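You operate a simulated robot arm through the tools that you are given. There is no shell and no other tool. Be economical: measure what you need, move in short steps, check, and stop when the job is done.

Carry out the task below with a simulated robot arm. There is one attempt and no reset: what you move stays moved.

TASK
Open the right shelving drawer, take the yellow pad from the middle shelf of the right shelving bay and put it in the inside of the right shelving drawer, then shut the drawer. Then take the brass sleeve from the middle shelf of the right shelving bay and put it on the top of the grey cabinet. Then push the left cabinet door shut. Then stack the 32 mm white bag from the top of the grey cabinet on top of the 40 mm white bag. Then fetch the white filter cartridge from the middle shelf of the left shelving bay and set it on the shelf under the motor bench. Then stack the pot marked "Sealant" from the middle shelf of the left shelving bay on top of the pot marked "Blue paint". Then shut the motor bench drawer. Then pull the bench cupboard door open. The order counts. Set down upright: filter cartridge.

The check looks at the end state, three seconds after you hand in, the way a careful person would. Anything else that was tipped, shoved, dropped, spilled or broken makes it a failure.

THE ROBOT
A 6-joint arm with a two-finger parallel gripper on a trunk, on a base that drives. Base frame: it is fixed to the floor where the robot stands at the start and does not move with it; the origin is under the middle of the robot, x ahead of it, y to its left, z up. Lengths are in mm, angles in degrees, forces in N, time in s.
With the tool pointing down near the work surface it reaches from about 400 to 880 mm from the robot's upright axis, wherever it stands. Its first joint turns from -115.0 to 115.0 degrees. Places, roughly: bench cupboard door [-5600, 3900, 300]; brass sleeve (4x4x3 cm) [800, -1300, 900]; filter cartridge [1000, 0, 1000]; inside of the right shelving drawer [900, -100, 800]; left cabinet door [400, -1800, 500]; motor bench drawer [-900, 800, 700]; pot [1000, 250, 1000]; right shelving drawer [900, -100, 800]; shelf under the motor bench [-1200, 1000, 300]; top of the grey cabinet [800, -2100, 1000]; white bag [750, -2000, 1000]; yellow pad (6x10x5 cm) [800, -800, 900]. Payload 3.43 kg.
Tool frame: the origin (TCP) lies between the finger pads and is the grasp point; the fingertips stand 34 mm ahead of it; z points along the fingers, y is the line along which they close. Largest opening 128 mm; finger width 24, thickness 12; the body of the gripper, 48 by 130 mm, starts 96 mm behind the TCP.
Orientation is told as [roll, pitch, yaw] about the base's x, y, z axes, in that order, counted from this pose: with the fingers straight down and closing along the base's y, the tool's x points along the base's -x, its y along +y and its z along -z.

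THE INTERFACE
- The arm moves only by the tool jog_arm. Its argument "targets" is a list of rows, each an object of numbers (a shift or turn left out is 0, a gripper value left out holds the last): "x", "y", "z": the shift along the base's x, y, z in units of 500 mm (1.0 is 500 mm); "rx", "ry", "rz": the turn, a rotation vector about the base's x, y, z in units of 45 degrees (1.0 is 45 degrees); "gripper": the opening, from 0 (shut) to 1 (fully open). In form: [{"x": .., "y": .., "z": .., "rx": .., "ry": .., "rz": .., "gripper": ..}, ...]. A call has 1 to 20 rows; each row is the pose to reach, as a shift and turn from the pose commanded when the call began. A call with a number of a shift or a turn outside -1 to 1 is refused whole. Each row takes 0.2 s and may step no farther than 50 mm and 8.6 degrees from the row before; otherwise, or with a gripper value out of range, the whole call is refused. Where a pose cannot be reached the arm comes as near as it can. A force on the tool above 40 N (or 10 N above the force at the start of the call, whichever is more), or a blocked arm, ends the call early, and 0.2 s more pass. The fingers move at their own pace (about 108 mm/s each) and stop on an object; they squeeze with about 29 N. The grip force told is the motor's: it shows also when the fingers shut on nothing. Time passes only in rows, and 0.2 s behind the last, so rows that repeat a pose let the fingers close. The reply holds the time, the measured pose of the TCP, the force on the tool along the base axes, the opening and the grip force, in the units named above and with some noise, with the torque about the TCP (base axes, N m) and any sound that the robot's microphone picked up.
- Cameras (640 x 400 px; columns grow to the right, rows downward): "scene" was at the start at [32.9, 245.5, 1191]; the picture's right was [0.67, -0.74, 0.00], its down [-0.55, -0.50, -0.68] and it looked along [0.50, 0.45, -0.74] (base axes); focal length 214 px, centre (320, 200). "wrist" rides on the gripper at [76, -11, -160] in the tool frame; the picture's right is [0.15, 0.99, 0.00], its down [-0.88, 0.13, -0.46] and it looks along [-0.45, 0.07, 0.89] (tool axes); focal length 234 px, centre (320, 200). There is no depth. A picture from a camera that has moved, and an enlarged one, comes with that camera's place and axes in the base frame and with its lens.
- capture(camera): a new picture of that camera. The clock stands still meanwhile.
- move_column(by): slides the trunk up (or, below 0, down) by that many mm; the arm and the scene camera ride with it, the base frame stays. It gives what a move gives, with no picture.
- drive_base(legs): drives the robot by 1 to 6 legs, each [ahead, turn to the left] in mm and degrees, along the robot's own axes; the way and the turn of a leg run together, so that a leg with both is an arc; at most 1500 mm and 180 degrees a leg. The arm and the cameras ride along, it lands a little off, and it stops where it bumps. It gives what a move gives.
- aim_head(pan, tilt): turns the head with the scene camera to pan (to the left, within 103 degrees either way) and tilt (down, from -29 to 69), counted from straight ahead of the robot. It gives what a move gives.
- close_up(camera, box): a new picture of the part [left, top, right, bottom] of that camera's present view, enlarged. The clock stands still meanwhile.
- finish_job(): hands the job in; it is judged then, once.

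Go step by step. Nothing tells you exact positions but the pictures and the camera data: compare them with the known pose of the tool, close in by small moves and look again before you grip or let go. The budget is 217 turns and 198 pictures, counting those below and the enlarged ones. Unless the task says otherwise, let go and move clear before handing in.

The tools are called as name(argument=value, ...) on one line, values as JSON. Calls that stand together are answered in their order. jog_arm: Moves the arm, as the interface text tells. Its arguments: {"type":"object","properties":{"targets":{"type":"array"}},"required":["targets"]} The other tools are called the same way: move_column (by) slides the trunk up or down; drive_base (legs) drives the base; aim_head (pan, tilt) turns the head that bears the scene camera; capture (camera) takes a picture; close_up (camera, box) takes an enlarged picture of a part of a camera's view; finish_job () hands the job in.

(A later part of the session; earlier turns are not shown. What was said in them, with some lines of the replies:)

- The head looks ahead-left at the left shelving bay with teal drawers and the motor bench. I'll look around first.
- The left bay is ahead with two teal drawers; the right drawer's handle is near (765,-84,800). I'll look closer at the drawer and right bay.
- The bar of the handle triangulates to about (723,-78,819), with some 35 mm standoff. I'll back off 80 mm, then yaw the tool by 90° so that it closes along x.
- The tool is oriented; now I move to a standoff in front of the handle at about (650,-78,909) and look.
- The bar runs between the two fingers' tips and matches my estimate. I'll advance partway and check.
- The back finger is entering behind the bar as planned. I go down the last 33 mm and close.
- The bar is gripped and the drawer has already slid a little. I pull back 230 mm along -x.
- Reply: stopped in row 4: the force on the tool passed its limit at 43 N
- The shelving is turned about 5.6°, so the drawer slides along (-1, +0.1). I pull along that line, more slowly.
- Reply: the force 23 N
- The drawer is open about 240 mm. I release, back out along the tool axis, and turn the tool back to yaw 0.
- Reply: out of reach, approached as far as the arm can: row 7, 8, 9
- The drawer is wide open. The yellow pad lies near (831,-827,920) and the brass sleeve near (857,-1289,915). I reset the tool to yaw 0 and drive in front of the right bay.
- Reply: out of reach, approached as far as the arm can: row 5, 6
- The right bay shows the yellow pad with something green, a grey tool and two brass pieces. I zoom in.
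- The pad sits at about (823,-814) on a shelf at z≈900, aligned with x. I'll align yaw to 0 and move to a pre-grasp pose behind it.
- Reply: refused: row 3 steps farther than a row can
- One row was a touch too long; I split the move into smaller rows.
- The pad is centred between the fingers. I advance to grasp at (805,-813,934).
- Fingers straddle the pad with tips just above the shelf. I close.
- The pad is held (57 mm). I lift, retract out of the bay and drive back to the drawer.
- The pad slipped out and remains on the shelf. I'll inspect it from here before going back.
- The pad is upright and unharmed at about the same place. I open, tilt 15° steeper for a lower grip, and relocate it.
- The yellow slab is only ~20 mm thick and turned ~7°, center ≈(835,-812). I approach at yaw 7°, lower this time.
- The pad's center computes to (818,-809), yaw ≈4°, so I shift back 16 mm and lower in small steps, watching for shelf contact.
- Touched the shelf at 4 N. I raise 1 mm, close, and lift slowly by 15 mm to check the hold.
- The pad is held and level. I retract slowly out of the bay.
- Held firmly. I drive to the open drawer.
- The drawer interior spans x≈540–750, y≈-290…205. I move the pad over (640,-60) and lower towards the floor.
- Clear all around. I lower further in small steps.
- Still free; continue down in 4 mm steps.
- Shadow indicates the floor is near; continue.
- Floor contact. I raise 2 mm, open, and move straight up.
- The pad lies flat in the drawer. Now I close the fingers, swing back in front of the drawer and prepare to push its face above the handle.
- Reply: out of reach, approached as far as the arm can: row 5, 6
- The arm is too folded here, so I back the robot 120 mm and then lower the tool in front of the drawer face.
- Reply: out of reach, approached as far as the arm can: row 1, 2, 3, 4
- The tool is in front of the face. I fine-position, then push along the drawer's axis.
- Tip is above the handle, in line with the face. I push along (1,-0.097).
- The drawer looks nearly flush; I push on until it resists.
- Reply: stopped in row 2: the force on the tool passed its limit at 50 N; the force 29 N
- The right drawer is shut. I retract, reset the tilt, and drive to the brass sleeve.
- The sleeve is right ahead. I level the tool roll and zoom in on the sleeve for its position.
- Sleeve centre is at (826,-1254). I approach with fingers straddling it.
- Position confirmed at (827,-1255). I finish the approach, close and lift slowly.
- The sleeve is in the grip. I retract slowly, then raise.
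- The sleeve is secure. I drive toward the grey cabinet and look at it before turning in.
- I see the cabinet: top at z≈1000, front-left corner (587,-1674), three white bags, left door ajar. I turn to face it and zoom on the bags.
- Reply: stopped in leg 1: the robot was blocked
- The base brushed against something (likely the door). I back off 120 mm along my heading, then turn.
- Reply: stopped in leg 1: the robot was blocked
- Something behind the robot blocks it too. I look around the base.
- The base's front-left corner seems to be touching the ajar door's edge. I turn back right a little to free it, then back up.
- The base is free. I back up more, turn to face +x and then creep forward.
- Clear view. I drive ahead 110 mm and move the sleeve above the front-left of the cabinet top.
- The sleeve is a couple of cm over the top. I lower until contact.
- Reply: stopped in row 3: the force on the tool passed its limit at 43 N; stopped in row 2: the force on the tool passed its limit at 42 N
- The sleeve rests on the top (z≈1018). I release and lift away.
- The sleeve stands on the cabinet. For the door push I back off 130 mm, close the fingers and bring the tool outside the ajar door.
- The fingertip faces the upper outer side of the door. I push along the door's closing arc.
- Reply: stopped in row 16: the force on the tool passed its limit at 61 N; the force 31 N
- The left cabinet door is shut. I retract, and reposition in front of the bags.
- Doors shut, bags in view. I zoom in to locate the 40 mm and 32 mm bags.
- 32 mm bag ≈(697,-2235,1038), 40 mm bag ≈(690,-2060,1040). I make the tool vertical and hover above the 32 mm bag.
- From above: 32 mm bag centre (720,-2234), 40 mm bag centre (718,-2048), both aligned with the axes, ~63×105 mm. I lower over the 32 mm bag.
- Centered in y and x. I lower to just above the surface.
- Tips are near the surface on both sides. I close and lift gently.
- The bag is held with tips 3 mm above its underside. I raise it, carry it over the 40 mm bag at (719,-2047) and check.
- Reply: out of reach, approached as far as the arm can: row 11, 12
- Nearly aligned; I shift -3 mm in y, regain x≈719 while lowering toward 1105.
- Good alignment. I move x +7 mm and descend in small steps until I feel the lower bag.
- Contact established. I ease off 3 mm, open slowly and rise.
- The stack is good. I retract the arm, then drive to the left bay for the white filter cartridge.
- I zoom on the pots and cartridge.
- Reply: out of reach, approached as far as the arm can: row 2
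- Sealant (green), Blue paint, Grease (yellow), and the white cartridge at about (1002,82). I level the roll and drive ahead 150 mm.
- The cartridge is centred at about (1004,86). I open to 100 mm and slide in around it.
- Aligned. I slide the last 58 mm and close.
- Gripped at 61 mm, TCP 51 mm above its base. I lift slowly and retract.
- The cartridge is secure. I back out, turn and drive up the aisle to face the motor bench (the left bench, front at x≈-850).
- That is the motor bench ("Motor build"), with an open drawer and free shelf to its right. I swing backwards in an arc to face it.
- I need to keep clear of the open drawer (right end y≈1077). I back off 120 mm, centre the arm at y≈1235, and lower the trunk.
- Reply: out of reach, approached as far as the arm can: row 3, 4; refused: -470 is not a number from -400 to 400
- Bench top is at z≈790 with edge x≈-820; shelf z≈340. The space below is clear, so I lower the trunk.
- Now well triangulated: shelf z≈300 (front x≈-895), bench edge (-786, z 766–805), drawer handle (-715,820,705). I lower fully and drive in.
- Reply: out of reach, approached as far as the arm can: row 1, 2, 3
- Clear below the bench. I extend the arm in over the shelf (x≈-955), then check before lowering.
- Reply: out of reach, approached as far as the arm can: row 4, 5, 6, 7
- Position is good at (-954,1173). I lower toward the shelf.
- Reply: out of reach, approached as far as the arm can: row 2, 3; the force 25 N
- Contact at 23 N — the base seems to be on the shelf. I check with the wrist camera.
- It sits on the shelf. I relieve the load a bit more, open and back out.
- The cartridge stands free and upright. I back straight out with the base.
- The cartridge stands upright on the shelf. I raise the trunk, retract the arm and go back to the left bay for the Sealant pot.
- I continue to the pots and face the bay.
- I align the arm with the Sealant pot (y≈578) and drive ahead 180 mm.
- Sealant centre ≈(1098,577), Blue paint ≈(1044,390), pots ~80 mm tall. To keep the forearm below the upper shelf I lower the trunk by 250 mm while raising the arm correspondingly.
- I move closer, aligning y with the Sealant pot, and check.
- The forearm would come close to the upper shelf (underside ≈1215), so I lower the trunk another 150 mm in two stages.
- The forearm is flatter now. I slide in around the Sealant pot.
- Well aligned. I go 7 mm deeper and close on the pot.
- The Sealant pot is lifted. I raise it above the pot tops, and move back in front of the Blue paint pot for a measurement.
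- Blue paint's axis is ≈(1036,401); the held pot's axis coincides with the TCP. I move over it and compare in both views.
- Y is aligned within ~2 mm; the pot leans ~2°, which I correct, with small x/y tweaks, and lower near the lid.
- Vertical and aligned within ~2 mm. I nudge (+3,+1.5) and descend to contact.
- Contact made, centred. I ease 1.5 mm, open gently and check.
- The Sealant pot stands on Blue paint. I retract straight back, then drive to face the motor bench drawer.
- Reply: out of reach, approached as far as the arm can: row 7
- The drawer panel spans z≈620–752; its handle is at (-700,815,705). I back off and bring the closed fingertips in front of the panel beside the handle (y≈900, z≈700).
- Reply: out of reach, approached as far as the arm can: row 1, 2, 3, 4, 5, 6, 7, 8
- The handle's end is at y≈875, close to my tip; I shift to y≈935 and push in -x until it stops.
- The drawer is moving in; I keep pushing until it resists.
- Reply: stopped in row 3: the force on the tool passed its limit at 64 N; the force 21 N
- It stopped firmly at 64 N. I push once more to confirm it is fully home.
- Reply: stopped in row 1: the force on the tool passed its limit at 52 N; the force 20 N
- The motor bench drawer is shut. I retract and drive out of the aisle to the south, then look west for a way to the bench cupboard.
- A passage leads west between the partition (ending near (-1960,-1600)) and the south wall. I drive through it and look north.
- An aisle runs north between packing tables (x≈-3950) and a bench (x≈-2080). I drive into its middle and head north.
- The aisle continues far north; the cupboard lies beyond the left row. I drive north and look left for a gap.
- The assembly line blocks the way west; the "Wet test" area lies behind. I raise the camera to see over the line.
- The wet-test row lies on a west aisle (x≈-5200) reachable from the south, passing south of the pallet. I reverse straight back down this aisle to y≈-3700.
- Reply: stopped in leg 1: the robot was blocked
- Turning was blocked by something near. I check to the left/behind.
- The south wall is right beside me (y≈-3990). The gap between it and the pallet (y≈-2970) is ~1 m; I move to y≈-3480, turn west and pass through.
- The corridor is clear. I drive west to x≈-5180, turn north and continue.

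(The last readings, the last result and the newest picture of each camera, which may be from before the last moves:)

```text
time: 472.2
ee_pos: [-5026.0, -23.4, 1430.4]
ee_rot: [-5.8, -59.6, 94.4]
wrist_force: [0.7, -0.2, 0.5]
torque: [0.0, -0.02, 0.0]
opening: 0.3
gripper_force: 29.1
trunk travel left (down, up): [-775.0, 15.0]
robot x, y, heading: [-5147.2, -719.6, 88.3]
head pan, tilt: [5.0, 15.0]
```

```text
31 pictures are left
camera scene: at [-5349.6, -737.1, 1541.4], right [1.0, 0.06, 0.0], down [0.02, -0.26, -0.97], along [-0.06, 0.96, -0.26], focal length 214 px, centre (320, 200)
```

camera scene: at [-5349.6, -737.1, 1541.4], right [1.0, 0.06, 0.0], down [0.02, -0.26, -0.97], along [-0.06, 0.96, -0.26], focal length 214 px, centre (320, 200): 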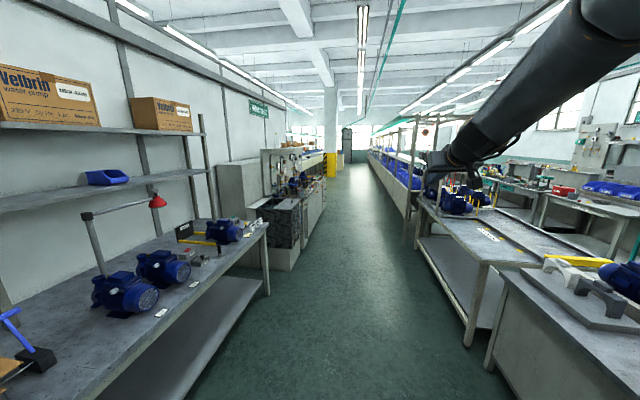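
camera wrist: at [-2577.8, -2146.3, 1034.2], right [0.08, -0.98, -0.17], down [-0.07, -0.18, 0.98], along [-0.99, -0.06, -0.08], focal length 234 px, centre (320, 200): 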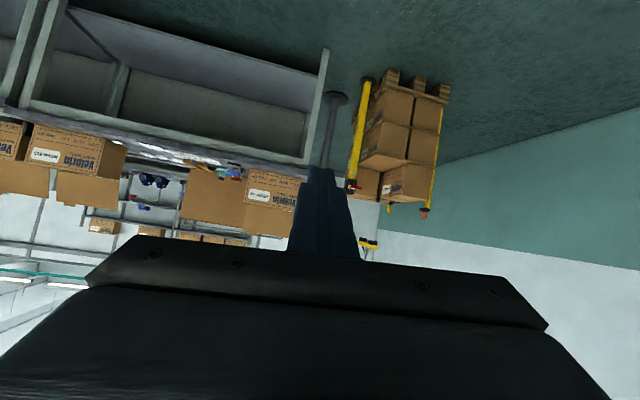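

The wet-test row is ahead on the left. I drive 3 m further north and look.

drive_base(legs=[[0, 1.5], [1500, 0], [1500, 0]])

aim_head(pan=20, tilt=25)

capture(camera="scene")

```text
time: 486.9
ee_pos: [-4978.3, 2945.9, 1430.3]
ee_rot: [-5.9, -59.7, 93.4]
wrist_force: [-0.3, 0.1, 0.3]
torque: [0.03, -0.01, -0.02]
opening: 0.2
gripper_force: 28.4
trunk travel left (down, up): [-775.0, 15.0]
robot x, y, heading: [-5109.1, 2250.0, 87.8]
head pan, tilt: [5.0, 15.0]
```

```text
time: 487.7
ee_pos: [-4978.2, 2947.2, 1430.3]
ee_rot: [-5.7, -59.6, 93.4]
wrist_force: [0.8, -0.3, 0.3]
torque: [-0.05, -0.01, 0.05]
opening: 0.0
gripper_force: 28.6
trunk travel left (down, up): [-775.0, 15.0]
robot x, y, heading: [-5111.8, 2249.2, 87.7]
head pan, tilt: [20.0, 25.0]
```

```text
30 pictures are left
camera scene: at [-5337.2, 2231.7, 1525.2], right [0.95, 0.31, 0.0], down [0.13, -0.4, -0.91], along [-0.28, 0.86, -0.42], focal length 214 px, centre (320, 200)
```

scene: 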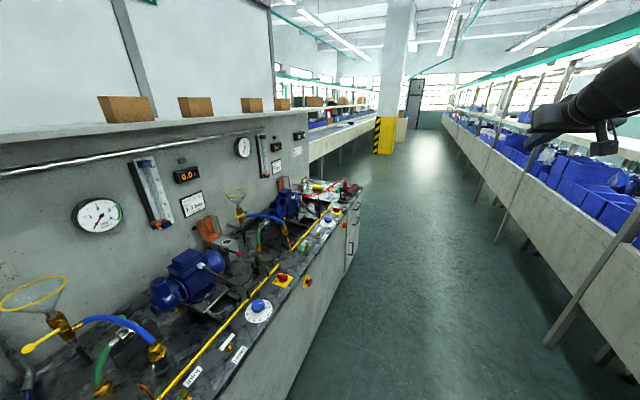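

The cupboard (with drawers above) is at the north end of the wet-test bench. I drive to stand facing it and lower the trunk.

drive_base(legs=[[0, -11.3], [1500, 0], [0, 103.6]])

aim_head(pan=-10, tilt=35)

capture(camera="scene")

```text
time: 500.2
ee_pos: [-5437.4, 3848.7, 1430.2]
ee_rot: [-5.7, -59.5, -176.9]
wrist_force: [0.4, 0.5, 0.5]
torque: [0.05, -0.03, -0.02]
opening: 0.3
gripper_force: 29.2
trunk travel left (down, up): [-775.0, 15.0]
robot x, y, heading: [-4741.9, 3713.3, 177.2]
head pan, tilt: [20.0, 25.0]
```

```text
time: 501.1
ee_pos: [-5437.1, 3849.9, 1430.8]
ee_rot: [-5.8, -59.7, -177.1]
wrist_force: [0.3, 0.0, 0.3]
torque: [0.0, -0.02, 0.02]
opening: 0.2
gripper_force: 28.8
trunk travel left (down, up): [-775.0, 15.0]
robot x, y, heading: [-4742.1, 3715.0, 177.4]
head pan, tilt: [-10.0, 35.0]
```

```text
29 pictures are left
camera scene: at [-4725.3, 3529.5, 1509.4], right [0.22, 0.98, 0.0], down [0.56, -0.12, -0.82], along [-0.8, 0.18, -0.57], focal length 214 px, centre (320, 200)
```

scene: 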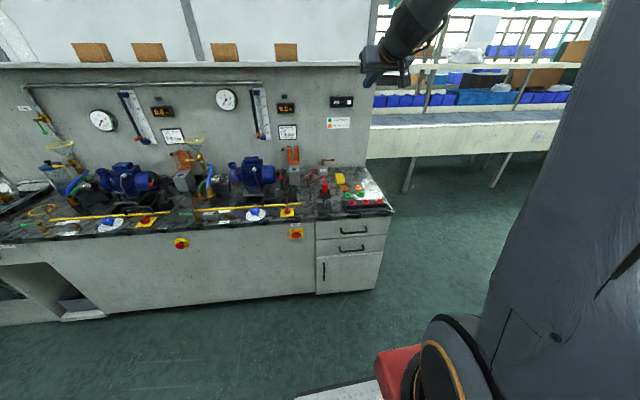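

The door is at the bottom right: vertical handle on its left side, hinge on the right. I back up 150 mm and lower the trunk for a closer look.

drive_base(legs=[[-150, 0]])

move_column(by=-400)

move_column(by=-300)

aim_head(pan=-10, tilt=25)

capture(camera="scene")

close_up(camera="scene", box=[290, 90, 410, 210])

```text
time: 502.5
ee_pos: [-5288.2, 3844.8, 1430.1]
ee_rot: [-5.8, -59.6, -177.2]
wrist_force: [-0.1, -0.1, -0.4]
torque: [-0.01, 0.03, 0.04]
opening: 0.5
gripper_force: 28.5
trunk travel left (down, up): [-775.0, 15.0]
robot x, y, heading: [-4589.9, 3701.8, 177.3]
head pan, tilt: [-10.0, 35.0]
```

```text
time: 506.4
ee_pos: [-5286.5, 3843.8, 1031.1]
ee_rot: [-5.8, -59.7, -177.1]
wrist_force: [-0.4, -0.5, -0.1]
torque: [0.02, -0.02, 0.03]
opening: 0.0
gripper_force: 29.0
trunk travel left (down, up): [-375.0, 415.0]
robot x, y, heading: [-4591.9, 3708.7, 177.2]
head pan, tilt: [-10.0, 35.0]
```

```text
time: 509.4
ee_pos: [-5298.6, 3844.9, 730.8]
ee_rot: [-5.9, -59.6, -177.4]
wrist_force: [0.2, -0.5, -1.1]
torque: [-0.01, 0.0, -0.01]
opening: 0.0
gripper_force: 28.5
trunk travel left (down, up): [-75.0, 715.0]
robot x, y, heading: [-4592.4, 3705.8, 177.4]
head pan, tilt: [-10.0, 35.0]
```

```text
time: 510.1
ee_pos: [-5299.4, 3845.8, 730.0]
ee_rot: [-5.7, -59.6, -177.2]
wrist_force: [0.1, -0.1, 0.1]
torque: [0.03, 0.05, 0.02]
opening: 0.0
gripper_force: 29.3
trunk travel left (down, up): [-75.0, 715.0]
robot x, y, heading: [-4591.3, 3705.8, 177.4]
head pan, tilt: [-10.0, 25.0]
```

```text
28 pictures are left
camera scene: at [-4775.1, 3532.8, 825.1], right [0.22, 0.98, 0.0], down [0.41, -0.09, -0.91], along [-0.88, 0.2, -0.42], focal length 214 px, centre (320, 200)
```

scene: 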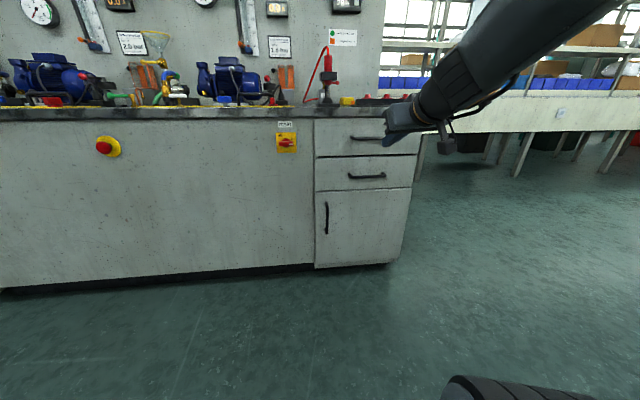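

```text
3.33 times, centred on (350, 150) of scene
camera zoom: at [-4775.1, 3532.8, 825.1], right [0.22, 0.98, 0.0], down [0.41, -0.09, -0.91], along [-0.88, 0.2, -0.42], focal length 715 px, centre (220, 367)
```

zoom: 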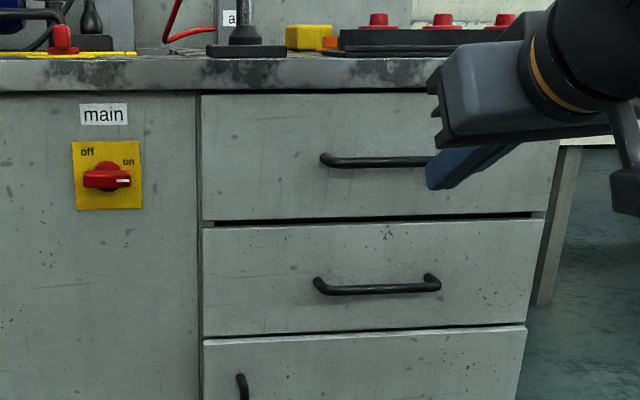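

The handle is a vertical bar at ≈(-5542,3742), z 295–442; hinge at y≈4125. I drive ahead 40 mm and bring the open gripper in front of the bar.

drive_base(legs=[[40, 0]])

jog_arm(targets=[{"x": -0.02, "y": -0.022, "z": -0.073, "gripper": 0.4}, {"x": -0.04, "y": -0.045, "z": -0.146}, {"x": -0.06, "y": -0.067, "z": -0.22}, {"x": -0.085, "y": -0.09, "z": -0.293}, {"x": -0.11, "y": -0.112, "z": -0.366}, {"x": -0.14, "y": -0.135, "z": -0.44}, {"x": -0.17, "y": -0.157, "z": -0.513}, {"x": -0.2, "y": -0.18, "z": -0.587}, {"x": -0.22, "y": -0.2, "z": -0.66}])

capture(camera="wrist")

capture(camera="scene")

```text
time: 511.0
ee_pos: [-5342.2, 3846.9, 731.6]
ee_rot: [-5.8, -59.7, -177.3]
wrist_force: [-1.5, -0.6, -0.2]
torque: [0.0, -0.03, -0.01]
opening: 0.4
gripper_force: 29.4
trunk travel left (down, up): [-75.0, 715.0]
robot x, y, heading: [-4633.1, 3709.3, 177.0]
head pan, tilt: [-10.0, 25.0]
```

```text
time: 513.0
ee_pos: [-5455.0, 3794.7, 419.5]
ee_rot: [0.4, -58.8, 179.6]
wrist_force: [0.5, 0.9, 0.2]
torque: [-0.01, 0.0, -0.01]
opening: 51.2
gripper_force: 0.0
out of reach, approached as far as the arm can: row 5, 6, 7, 8, 9
trunk travel left (down, up): [-75.0, 715.0]
robot x, y, heading: [-4632.0, 3710.2, 177.2]
head pan, tilt: [-10.0, 25.0]
```

```text
26 pictures are left
camera wrist: at [-5278.8, 3807.0, 437.8], right [0.08, -0.99, -0.12], down [-0.07, -0.13, 0.99], along [-0.99, -0.07, -0.07], focal length 234 px, centre (320, 200)
```

wrist: 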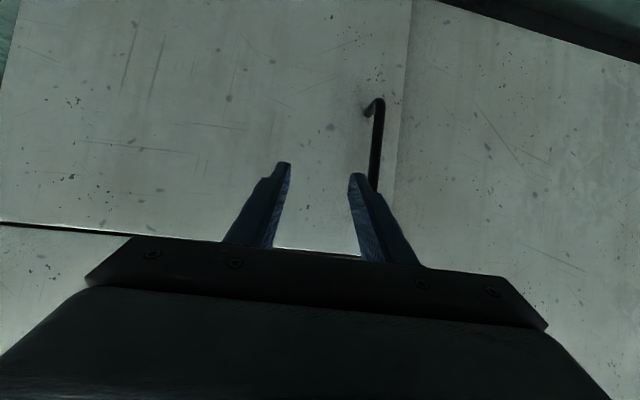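

```text
25 pictures are left
camera scene: at [-4817.0, 3534.9, 825.2], right [0.22, 0.98, 0.0], down [0.41, -0.09, -0.91], along [-0.88, 0.2, -0.42], focal length 214 px, centre (320, 200)
```

scene: 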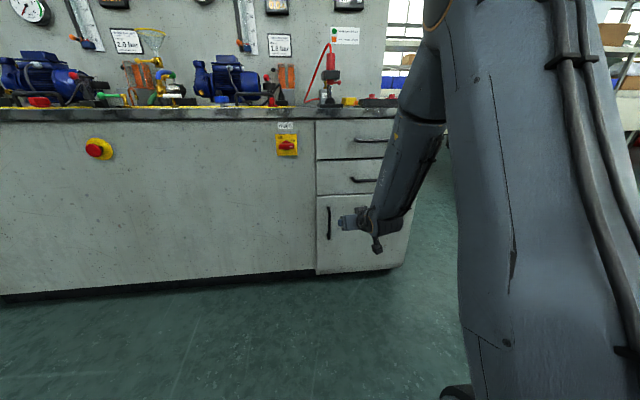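

The bar is at y≈3733. I lower the trunk 50 mm and align y.

move_column(by=-50)

jog_arm(targets=[{"y": -0.04}, {"y": -0.08}, {"y": -0.12}])

capture(camera="wrist")

```text
time: 513.9
ee_pos: [-5455.9, 3792.7, 368.6]
ee_rot: [1.2, -58.7, 179.1]
wrist_force: [-0.4, 0.7, 0.4]
torque: [-0.04, -0.02, 0.01]
opening: 51.2
gripper_force: 0.0
trunk travel left (down, up): [-25.0, 765.0]
robot x, y, heading: [-4631.9, 3706.4, 177.4]
head pan, tilt: [-10.0, 25.0]
```

```text
time: 514.7
ee_pos: [-5451.5, 3772.5, 368.6]
ee_rot: [1.2, -58.5, -179.0]
wrist_force: [-0.1, 0.1, 0.0]
torque: [-0.05, 0.01, -0.01]
opening: 51.3
gripper_force: 0.0
out of reach, approached as far as the arm can: row 1, 2, 3
trunk travel left (down, up): [-25.0, 765.0]
robot x, y, heading: [-4631.3, 3706.6, 177.2]
head pan, tilt: [-10.0, 25.0]
```

```text
24 pictures are left
camera wrist: at [-5275.9, 3790.0, 388.2], right [0.11, -0.99, -0.11], down [-0.06, -0.12, 0.99], along [-0.99, -0.1, -0.08], focal length 234 px, centre (320, 200)
```

wrist: 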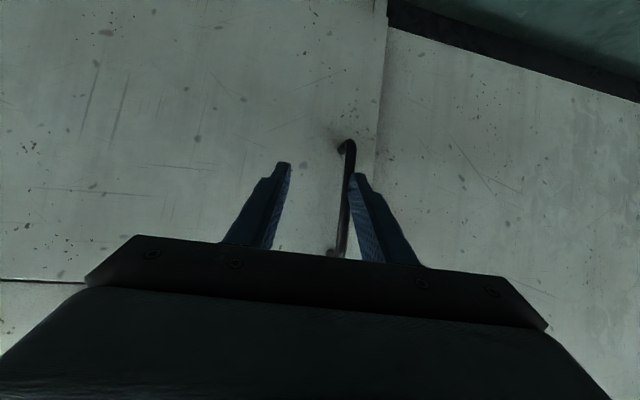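

The arm resists moving there sideways, so I use the base: turn left 2.5° to align with the bar (y≈3736).

drive_base(legs=[[0, 2.5]])

capture(camera="wrist")

```text
time: 515.5
ee_pos: [-5454.5, 3735.8, 370.1]
ee_rot: [1.2, -58.6, -176.5]
wrist_force: [0.2, -0.3, 0.7]
torque: [0.04, -0.01, -0.03]
opening: 51.0
gripper_force: 0.2
trunk travel left (down, up): [-25.0, 765.0]
robot x, y, heading: [-4637.1, 3707.0, 179.8]
head pan, tilt: [-10.0, 25.0]
```

```text
23 pictures are left
camera wrist: at [-5279.0, 3761.4, 388.2], right [0.15, -0.98, -0.11], down [-0.06, -0.12, 0.99], along [-0.99, -0.15, -0.08], focal length 234 px, centre (320, 200)
```

wrist: 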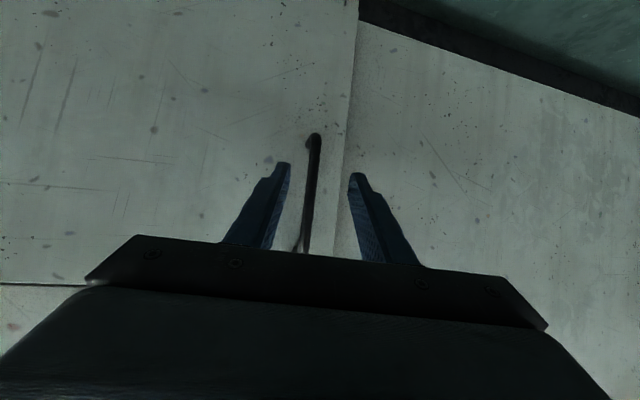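

The bar is between the fingers. I drive forward 70 mm and close.

drive_base(legs=[[70, 0]])

capture(camera="wrist")

```text
time: 516.7
ee_pos: [-5521.8, 3737.4, 368.9]
ee_rot: [1.3, -58.4, -176.7]
wrist_force: [10.1, -0.9, 7.6]
torque: [0.27, 0.18, -0.32]
opening: 50.2
gripper_force: 0.0
trunk travel left (down, up): [-25.0, 765.0]
robot x, y, heading: [-4700.6, 3709.0, 179.9]
head pan, tilt: [-10.0, 25.0]
stopped in leg 1: the force on the tool passed its limit at 50 N (the readings are from after the stop); the commanded pose is now the measured one
```

```text
22 pictures are left
camera wrist: at [-5346.7, 3762.2, 388.2], right [0.15, -0.98, -0.11], down [-0.06, -0.12, 0.99], along [-0.99, -0.14, -0.08], focal length 234 px, centre (320, 200)
```

wrist: 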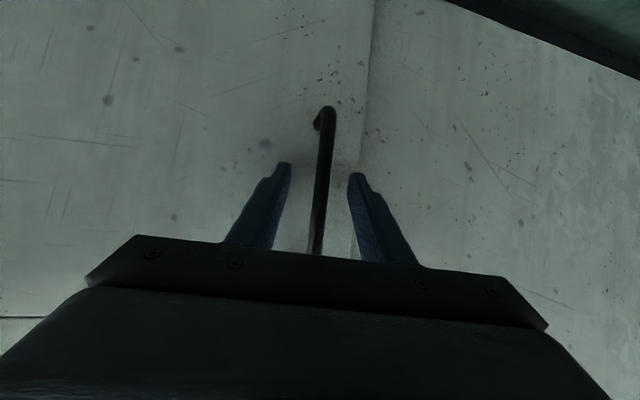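

The tips touched the door face, so the bar is right at the TCP. I back off 6 mm and close on it.

jog_arm(targets=[{"x": 0.012}, {"x": 0.012, "gripper": 0.0}, {"x": 0.012, "gripper": 0.0}, {"x": 0.012, "gripper": 0.0}])

capture(camera="wrist")

```text
time: 517.7
ee_pos: [-5516.9, 3737.0, 368.8]
ee_rot: [1.4, -58.2, -176.9]
wrist_force: [0.0, -4.4, -2.5]
torque: [1.26, 0.32, 0.08]
opening: 11.7
gripper_force: 45.3
trunk travel left (down, up): [-25.0, 765.0]
robot x, y, heading: [-4701.9, 3706.2, 179.6]
head pan, tilt: [-10.0, 25.0]
```

```text
21 pictures are left
camera wrist: at [-5341.2, 3762.0, 387.8], right [0.15, -0.98, -0.11], down [-0.06, -0.12, 0.99], along [-0.99, -0.14, -0.08], focal length 234 px, centre (320, 200)
```

wrist: 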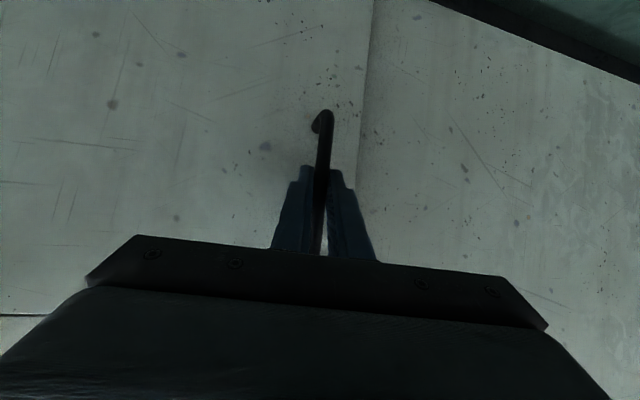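

The bar is gripped. I pull along the door's arc about its hinge (y≈4125), turning the tool with it, first 20°.

jog_arm(targets=[{"x": 0.017, "y": 0.001, "rz": 0.028}, {"x": 0.034, "y": 0.003, "rz": 0.056}, {"x": 0.067, "y": 0.009, "rz": 0.11}, {"x": 0.1, "y": 0.016, "rz": 0.167}, {"x": 0.134, "y": 0.024, "rz": 0.222}, {"x": 0.166, "y": 0.034, "rz": 0.278}, {"x": 0.198, "y": 0.045, "rz": 0.333}, {"x": 0.23, "y": 0.057, "rz": 0.389}, {"x": 0.261, "y": 0.071, "rz": 0.444}])

capture(camera="scene")

```text
time: 518.6
ee_pos: [-5474.0, 3739.6, 368.5]
ee_rot: [1.2, -58.5, -169.8]
wrist_force: [0.3, -6.3, 3.2]
torque: [1.36, -0.47, 0.01]
opening: 11.6
gripper_force: 44.8
trunk travel left (down, up): [-25.0, 765.0]
robot x, y, heading: [-4704.1, 3703.4, -180.0]
head pan, tilt: [-10.0, 25.0]
stopped in row 4: the force on the tool passed its limit at 43 N (the readings are from after the stop); the commanded pose is now the measured one
```

```text
20 pictures are left
camera scene: at [-4892.9, 3526.2, 775.1], right [0.17, 0.98, 0.0], down [0.42, -0.07, -0.91], along [-0.89, 0.16, -0.42], focal length 214 px, centre (320, 200)
```

scene: 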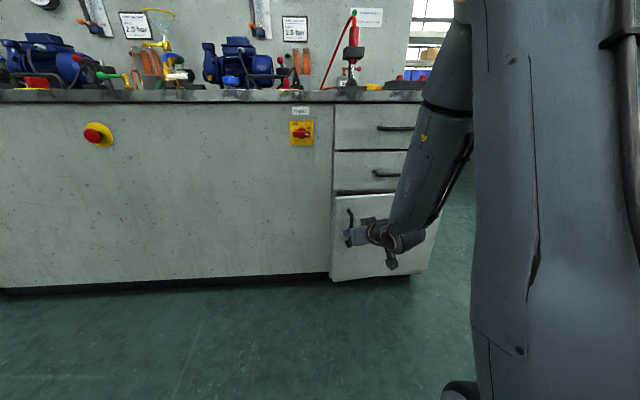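

The door is starting to open. I continue the arc more slowly.

jog_arm(targets=[{"x": 0.01, "y": 0.002, "rz": 0.016}, {"x": 0.022, "y": 0.005, "rz": 0.036}, {"x": 0.035, "y": 0.008, "rz": 0.058}, {"x": 0.048, "y": 0.0114, "rz": 0.08}, {"x": 0.065, "y": 0.017, "rz": 0.11}, {"x": 0.083, "y": 0.022, "rz": 0.14}, {"x": 0.1, "y": 0.027, "rz": 0.169}, {"x": 0.117, "y": 0.034, "rz": 0.2}, {"x": 0.133, "y": 0.04, "rz": 0.23}, {"x": 0.15, "y": 0.047, "rz": 0.258}, {"x": 0.167, "y": 0.055, "rz": 0.288}, {"x": 0.183, "y": 0.062, "rz": 0.318}, {"x": 0.2, "y": 0.07, "rz": 0.347}, {"x": 0.216, "y": 0.079, "rz": 0.377}, {"x": 0.232, "y": 0.088, "rz": 0.406}, {"x": 0.247, "y": 0.097, "rz": 0.436}])

capture(camera="scene")

```text
time: 519.7
ee_pos: [-5448.4, 3745.2, 369.0]
ee_rot: [1.2, -58.5, -165.5]
wrist_force: [1.8, -6.5, 6.8]
torque: [1.36, -0.23, 0.01]
opening: 11.6
gripper_force: 45.1
trunk travel left (down, up): [-25.0, 765.0]
robot x, y, heading: [-4703.4, 3708.9, -179.8]
head pan, tilt: [-10.0, 25.0]
stopped in row 5: the force on the tool passed its limit at 43 N (the readings are from after the stop); the commanded pose is now the measured one
```

```text
19 pictures are left
camera scene: at [-4892.2, 3525.4, 775.2], right [0.17, 0.99, 0.0], down [0.42, -0.07, -0.91], along [-0.89, 0.15, -0.42], focal length 214 px, centre (320, 200)
```

scene: 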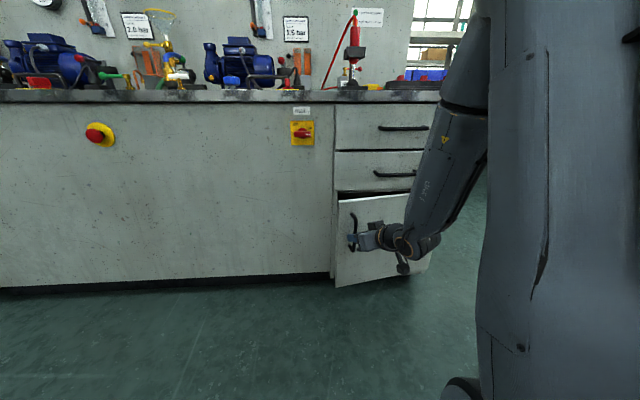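

Progress; I continue with even smaller steps.

jog_arm(targets=[{"x": 0.0097, "y": 0.003, "rz": 0.012}, {"x": 0.0193, "y": 0.006, "rz": 0.025}, {"x": 0.029, "y": 0.009, "rz": 0.037}, {"x": 0.0386, "y": 0.0118, "rz": 0.05}, {"x": 0.048, "y": 0.015, "rz": 0.062}, {"x": 0.0574, "y": 0.0185, "rz": 0.075}, {"x": 0.0668, "y": 0.022, "rz": 0.087}, {"x": 0.0762, "y": 0.0252, "rz": 0.1}, {"x": 0.0854, "y": 0.029, "rz": 0.112}, {"x": 0.0946, "y": 0.033, "rz": 0.125}, {"x": 0.1038, "y": 0.037, "rz": 0.137}, {"x": 0.113, "y": 0.0408, "rz": 0.15}, {"x": 0.122, "y": 0.045, "rz": 0.162}, {"x": 0.131, "y": 0.0495, "rz": 0.175}, {"x": 0.14, "y": 0.054, "rz": 0.187}, {"x": 0.149, "y": 0.058, "rz": 0.2}])

```text
time: 521.4
ee_pos: [-5411.7, 3753.8, 367.4]
ee_rot: [1.2, -58.5, -161.2]
wrist_force: [2.4, -6.5, 4.5]
torque: [1.33, 0.01, 0.02]
opening: 12.1
gripper_force: 45.2
trunk travel left (down, up): [-25.0, 765.0]
robot x, y, heading: [-4703.4, 3707.7, -179.4]
head pan, tilt: [-10.0, 25.0]
stopped in row 8: the force on the tool passed its limit at 42 N (the readings are from after the stop); the commanded pose is now the measured one
```

The real arc has slightly less y-drift (hinge in line with the bar). I continue with the refined arc.

jog_arm(targets=[{"x": 0.0109, "y": 0.0037, "rz": 0.019}, {"x": 0.0218, "y": 0.0075, "rz": 0.038}, {"x": 0.0327, "y": 0.0112, "rz": 0.057}, {"x": 0.0436, "y": 0.015, "rz": 0.076}, {"x": 0.0545, "y": 0.0187, "rz": 0.095}, {"x": 0.0654, "y": 0.0225, "rz": 0.114}, {"x": 0.0762, "y": 0.0262, "rz": 0.133}, {"x": 0.0866, "y": 0.0311, "rz": 0.152}, {"x": 0.097, "y": 0.036, "rz": 0.171}, {"x": 0.1074, "y": 0.0409, "rz": 0.19}, {"x": 0.1178, "y": 0.0458, "rz": 0.209}, {"x": 0.1282, "y": 0.0507, "rz": 0.228}, {"x": 0.1386, "y": 0.0555, "rz": 0.247}, {"x": 0.149, "y": 0.0604, "rz": 0.267}, {"x": 0.1605, "y": 0.067, "rz": 0.289}, {"x": 0.172, "y": 0.074, "rz": 0.311}, {"x": 0.1835, "y": 0.081, "rz": 0.333}, {"x": 0.195, "y": 0.088, "rz": 0.355}, {"x": 0.2065, "y": 0.095, "rz": 0.377}, {"x": 0.218, "y": 0.102, "rz": 0.4}])

capture(camera="scene")

```text
time: 522.2
ee_pos: [-5399.3, 3757.3, 368.1]
ee_rot: [1.5, -58.5, -158.5]
wrist_force: [2.3, -8.0, 7.5]
torque: [1.32, 0.2, 0.02]
opening: 11.8
gripper_force: 44.9
out of reach, approached as far as the arm can: row 3
trunk travel left (down, up): [-25.0, 765.0]
robot x, y, heading: [-4702.5, 3710.4, -179.6]
head pan, tilt: [-10.0, 25.0]
stopped in row 3: the force on the tool passed its limit at 42 N (the readings are from after the stop); the commanded pose is now the measured one
```

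```text
18 pictures are left
camera scene: at [-4890.8, 3524.1, 775.1], right [0.16, 0.99, 0.0], down [0.42, -0.07, -0.91], along [-0.89, 0.15, -0.42], focal length 214 px, centre (320, 200)
```

scene: 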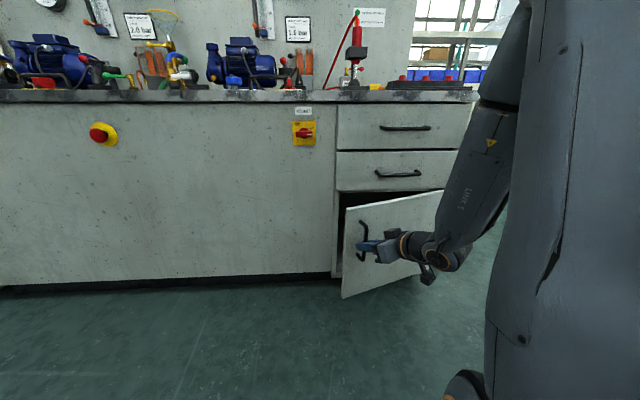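

The arm hits its reach limit; I now pull by reversing the base with a slight right turn.

drive_base(legs=[[-60, -1.8]])

drive_base(legs=[[-60, -2.2]])

capture(camera="scene")

```text
time: 523.2
ee_pos: [-5339.6, 3782.3, 368.1]
ee_rot: [1.5, -58.5, -160.7]
wrist_force: [-15.6, 30.3, -0.5]
torque: [1.53, 0.13, -0.37]
opening: 11.9
gripper_force: 44.7
trunk travel left (down, up): [-25.0, 765.0]
robot x, y, heading: [-4646.5, 3709.6, 178.7]
head pan, tilt: [-10.0, 25.0]
```

```text
time: 524.1
ee_pos: [-5303.8, 3804.7, 368.7]
ee_rot: [0.9, -58.4, -162.2]
wrist_force: [-1.5, -0.5, -7.9]
torque: [0.9, 0.8, 0.02]
opening: 11.6
gripper_force: 44.9
trunk travel left (down, up): [-25.0, 765.0]
robot x, y, heading: [-4606.9, 3705.2, 176.9]
head pan, tilt: [-10.0, 25.0]
stopped in leg 1: the force on the tool passed its limit at 54 N (the readings are from after the stop); the commanded pose is now the measured one
```

```text
17 pictures are left
camera scene: at [-4805.8, 3534.9, 775.2], right [0.23, 0.97, 0.0], down [0.41, -0.1, -0.91], along [-0.88, 0.21, -0.42], focal length 214 px, centre (320, 200)
```

scene: 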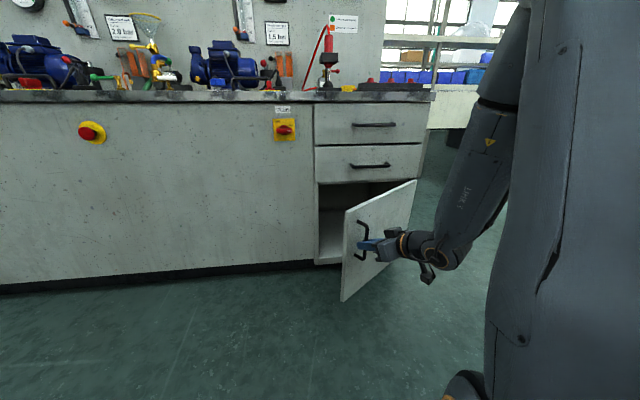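

The door is ~34° open. I rotate the tool a bit to follow, then pull on.

jog_arm(targets=[{"rz": 0.07}, {"rz": 0.14}, {"rz": 0.21}, {"rz": 0.28}])

drive_base(legs=[[-40, -2.6]])

drive_base(legs=[[-40, -3.0]])

```text
time: 525.1
ee_pos: [-5303.3, 3806.2, 368.2]
ee_rot: [1.0, -58.6, -149.8]
wrist_force: [-10.2, 17.2, -8.7]
torque: [1.29, 0.08, -0.3]
opening: 11.8
gripper_force: 45.0
trunk travel left (down, up): [-25.0, 765.0]
robot x, y, heading: [-4607.4, 3707.0, 176.7]
head pan, tilt: [-10.0, 25.0]
```

```text
time: 526.0
ee_pos: [-5272.6, 3829.6, 368.5]
ee_rot: [0.6, -58.4, -151.8]
wrist_force: [0.0, 0.7, -3.5]
torque: [0.3, 0.93, 0.0]
opening: 11.6
gripper_force: 44.9
trunk travel left (down, up): [-25.0, 765.0]
robot x, y, heading: [-4578.1, 3706.5, 174.9]
head pan, tilt: [-10.0, 25.0]
stopped in leg 1: the force on the tool passed its limit at 46 N (the readings are from after the stop); the commanded pose is now the measured one
```

```text
time: 526.9
ee_pos: [-5239.8, 3860.0, 369.8]
ee_rot: [0.2, -58.3, -154.5]
wrist_force: [-1.5, 1.0, -3.5]
torque: [-0.05, 0.63, 0.0]
opening: 11.8
gripper_force: 44.7
trunk travel left (down, up): [-25.0, 765.0]
robot x, y, heading: [-4551.6, 3700.1, 172.8]
head pan, tilt: [-10.0, 25.0]
stopped in leg 1: the force on the tool passed its limit at 64 N (the readings are from after the stop); the commanded pose is now the measured one
```

About 46° open. I keep alternating tool rotation and base pulls.

jog_arm(targets=[{"rz": 0.08}, {"rz": 0.16}, {"rz": 0.24}, {"rz": 0.32}])

drive_base(legs=[[-22, -2.8]])

drive_base(legs=[[-18, -3.0]])

capture(camera="scene")

```text
time: 527.9
ee_pos: [-5240.0, 3861.7, 369.6]
ee_rot: [0.1, -58.2, -140.2]
wrist_force: [-17.1, 14.7, -15.5]
torque: [0.21, 0.11, -0.26]
opening: 11.8
gripper_force: 44.9
trunk travel left (down, up): [-25.0, 765.0]
robot x, y, heading: [-4552.1, 3699.3, 172.5]
head pan, tilt: [-10.0, 25.0]
```

```text
time: 528.8
ee_pos: [-5221.6, 3883.1, 369.3]
ee_rot: [-0.1, -58.2, -142.0]
wrist_force: [-1.5, 2.0, -4.2]
torque: [-0.41, 0.33, 0.02]
opening: 11.9
gripper_force: 45.1
trunk travel left (down, up): [-25.0, 765.0]
robot x, y, heading: [-4536.8, 3700.7, 170.8]
head pan, tilt: [-10.0, 25.0]
stopped in leg 1: the force on the tool passed its limit at 48 N (the readings are from after the stop); the commanded pose is now the measured one
```

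```text
time: 529.9
ee_pos: [-5197.1, 3918.0, 369.7]
ee_rot: [-0.4, -58.0, -145.2]
wrist_force: [-2.3, 0.7, -3.5]
torque: [-0.44, -0.18, -0.01]
opening: 11.6
gripper_force: 44.9
trunk travel left (down, up): [-25.0, 765.0]
robot x, y, heading: [-4518.1, 3693.8, 167.7]
head pan, tilt: [-10.0, 25.0]
stopped in leg 1: the force on the tool passed its limit at 43 N (the readings are from after the stop); the commanded pose is now the measured one
```

```text
16 pictures are left
camera scene: at [-4742.8, 3559.3, 775.2], right [0.38, 0.92, 0.0], down [0.39, -0.16, -0.91], along [-0.84, 0.34, -0.42], focal length 214 px, centre (320, 200)
```

scene: 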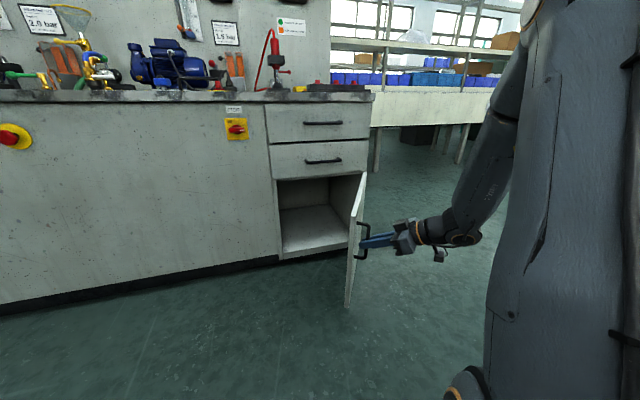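

The door is ~58° open. One more pull or two for good measure.

jog_arm(targets=[{"rz": 0.08}, {"rz": 0.16}, {"rz": 0.24}, {"rz": 0.32}])

drive_base(legs=[[-10, -3.2]])

drive_base(legs=[[-6, -3.2]])

```text
time: 530.9
ee_pos: [-5196.3, 3920.9, 370.1]
ee_rot: [-0.5, -58.0, -130.7]
wrist_force: [-23.5, 15.4, -18.9]
torque: [-1.02, -0.01, -0.38]
opening: 11.4
gripper_force: 44.8
trunk travel left (down, up): [-25.0, 765.0]
robot x, y, heading: [-4520.2, 3697.5, 167.7]
head pan, tilt: [-10.0, 25.0]
```

```text
time: 531.7
ee_pos: [-5184.7, 3942.8, 369.4]
ee_rot: [-0.7, -57.9, -132.7]
wrist_force: [-3.9, 1.8, -6.1]
torque: [-0.79, -0.45, -0.03]
opening: 11.8
gripper_force: 45.5
trunk travel left (down, up): [-25.0, 765.0]
robot x, y, heading: [-4510.9, 3689.8, 166.0]
head pan, tilt: [-10.0, 25.0]
stopped in leg 1: the force on the tool passed its limit at 49 N (the readings are from after the stop); the commanded pose is now the measured one
```

```text
time: 532.9
ee_pos: [-5166.7, 3977.7, 370.5]
ee_rot: [-0.9, -57.8, -135.8]
wrist_force: [-3.3, 0.7, -5.5]
torque: [-0.81, -0.85, -0.08]
opening: 11.6
gripper_force: 45.5
trunk travel left (down, up): [-25.0, 765.0]
robot x, y, heading: [-4505.4, 3692.2, 162.7]
head pan, tilt: [-10.0, 25.0]
stopped in leg 1: the force on the tool passed its limit at 42 N (the readings are from after the stop); the commanded pose is now the measured one
```

About 67° open. I release the handle and back out along the tool axis.

jog_arm(targets=[{"gripper": 0.4}, {"gripper": 0.4}, {"x": 0.02, "y": 0.02, "z": 0.015}, {"x": 0.05, "y": 0.05, "z": 0.037}, {"x": 0.08, "y": 0.08, "z": 0.06}, {"x": 0.11, "y": 0.107, "z": 0.08}])

capture(camera="scene")

capture(camera="wrist")

```text
time: 534.3
ee_pos: [-5110.8, 4032.2, 410.0]
ee_rot: [-1.1, -57.9, -135.6]
wrist_force: [-0.3, -0.4, 1.2]
torque: [-0.01, 0.01, -0.01]
opening: 51.2
gripper_force: 0.1
trunk travel left (down, up): [-25.0, 765.0]
robot x, y, heading: [-4505.4, 3694.5, 162.6]
head pan, tilt: [-10.0, 25.0]
```

```text
15 pictures are left
camera scene: at [-4743.1, 3576.6, 775.1], right [0.46, 0.89, 0.0], down [0.38, -0.19, -0.91], along [-0.8, 0.42, -0.42], focal length 214 px, centre (320, 200)
```

scene: 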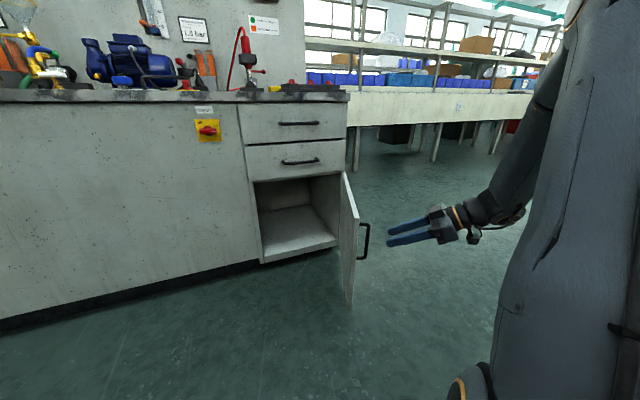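

```text
14 pictures are left
camera wrist: at [-4990.9, 4161.4, 431.0], right [0.74, -0.66, -0.13], down [0.04, -0.16, 0.99], along [-0.68, -0.73, -0.09], focal length 234 px, centre (320, 200)
```

wrist: 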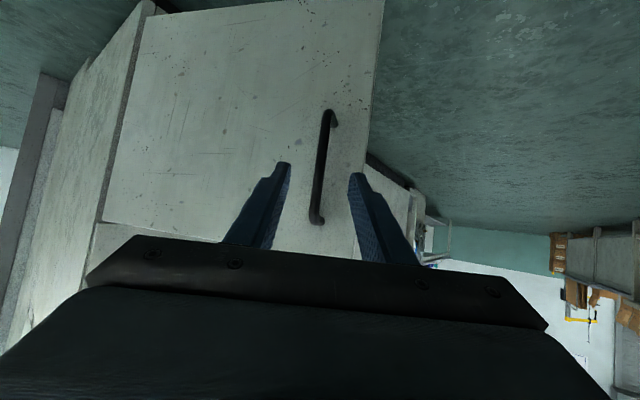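

The cupboard door stands wide open and the gripper is clear of it; every step of the task is done.

finish_job()

```text
The job is handed in.
```

I carried out all eight steps in order, released everything, and handed the job in. I have no verdict on the check yet.

- **Yellow pad:** it is inside the right shelving drawer, and the drawer is shut. The pad slipped out of the gripper on the first lift and stayed upright on its shelf, so I picked it up again with a lower grip.
- **Brass sleeve:** it stands on top of the grey cabinet.
- **Left cabinet door:** it is shut. The base was blocked once while turning beside it, most likely touching its edge, before I pushed it closed.
- **White bags:** the 32 mm bag is stacked on the 40 mm bag.
- **Filter cartridge:** it stands upright on the shelf under the motor bench.
- **Pots:** "Sealant" is stacked on "Blue paint".
- **Motor bench drawer:** it is shut and resisted a second push.
- **Bench cupboard door:** I pulled it open to about 67 degrees, and it stayed there after I let go.

On the drive to the cupboard the robot was also blocked by the roller door frame. I saw no damage there.
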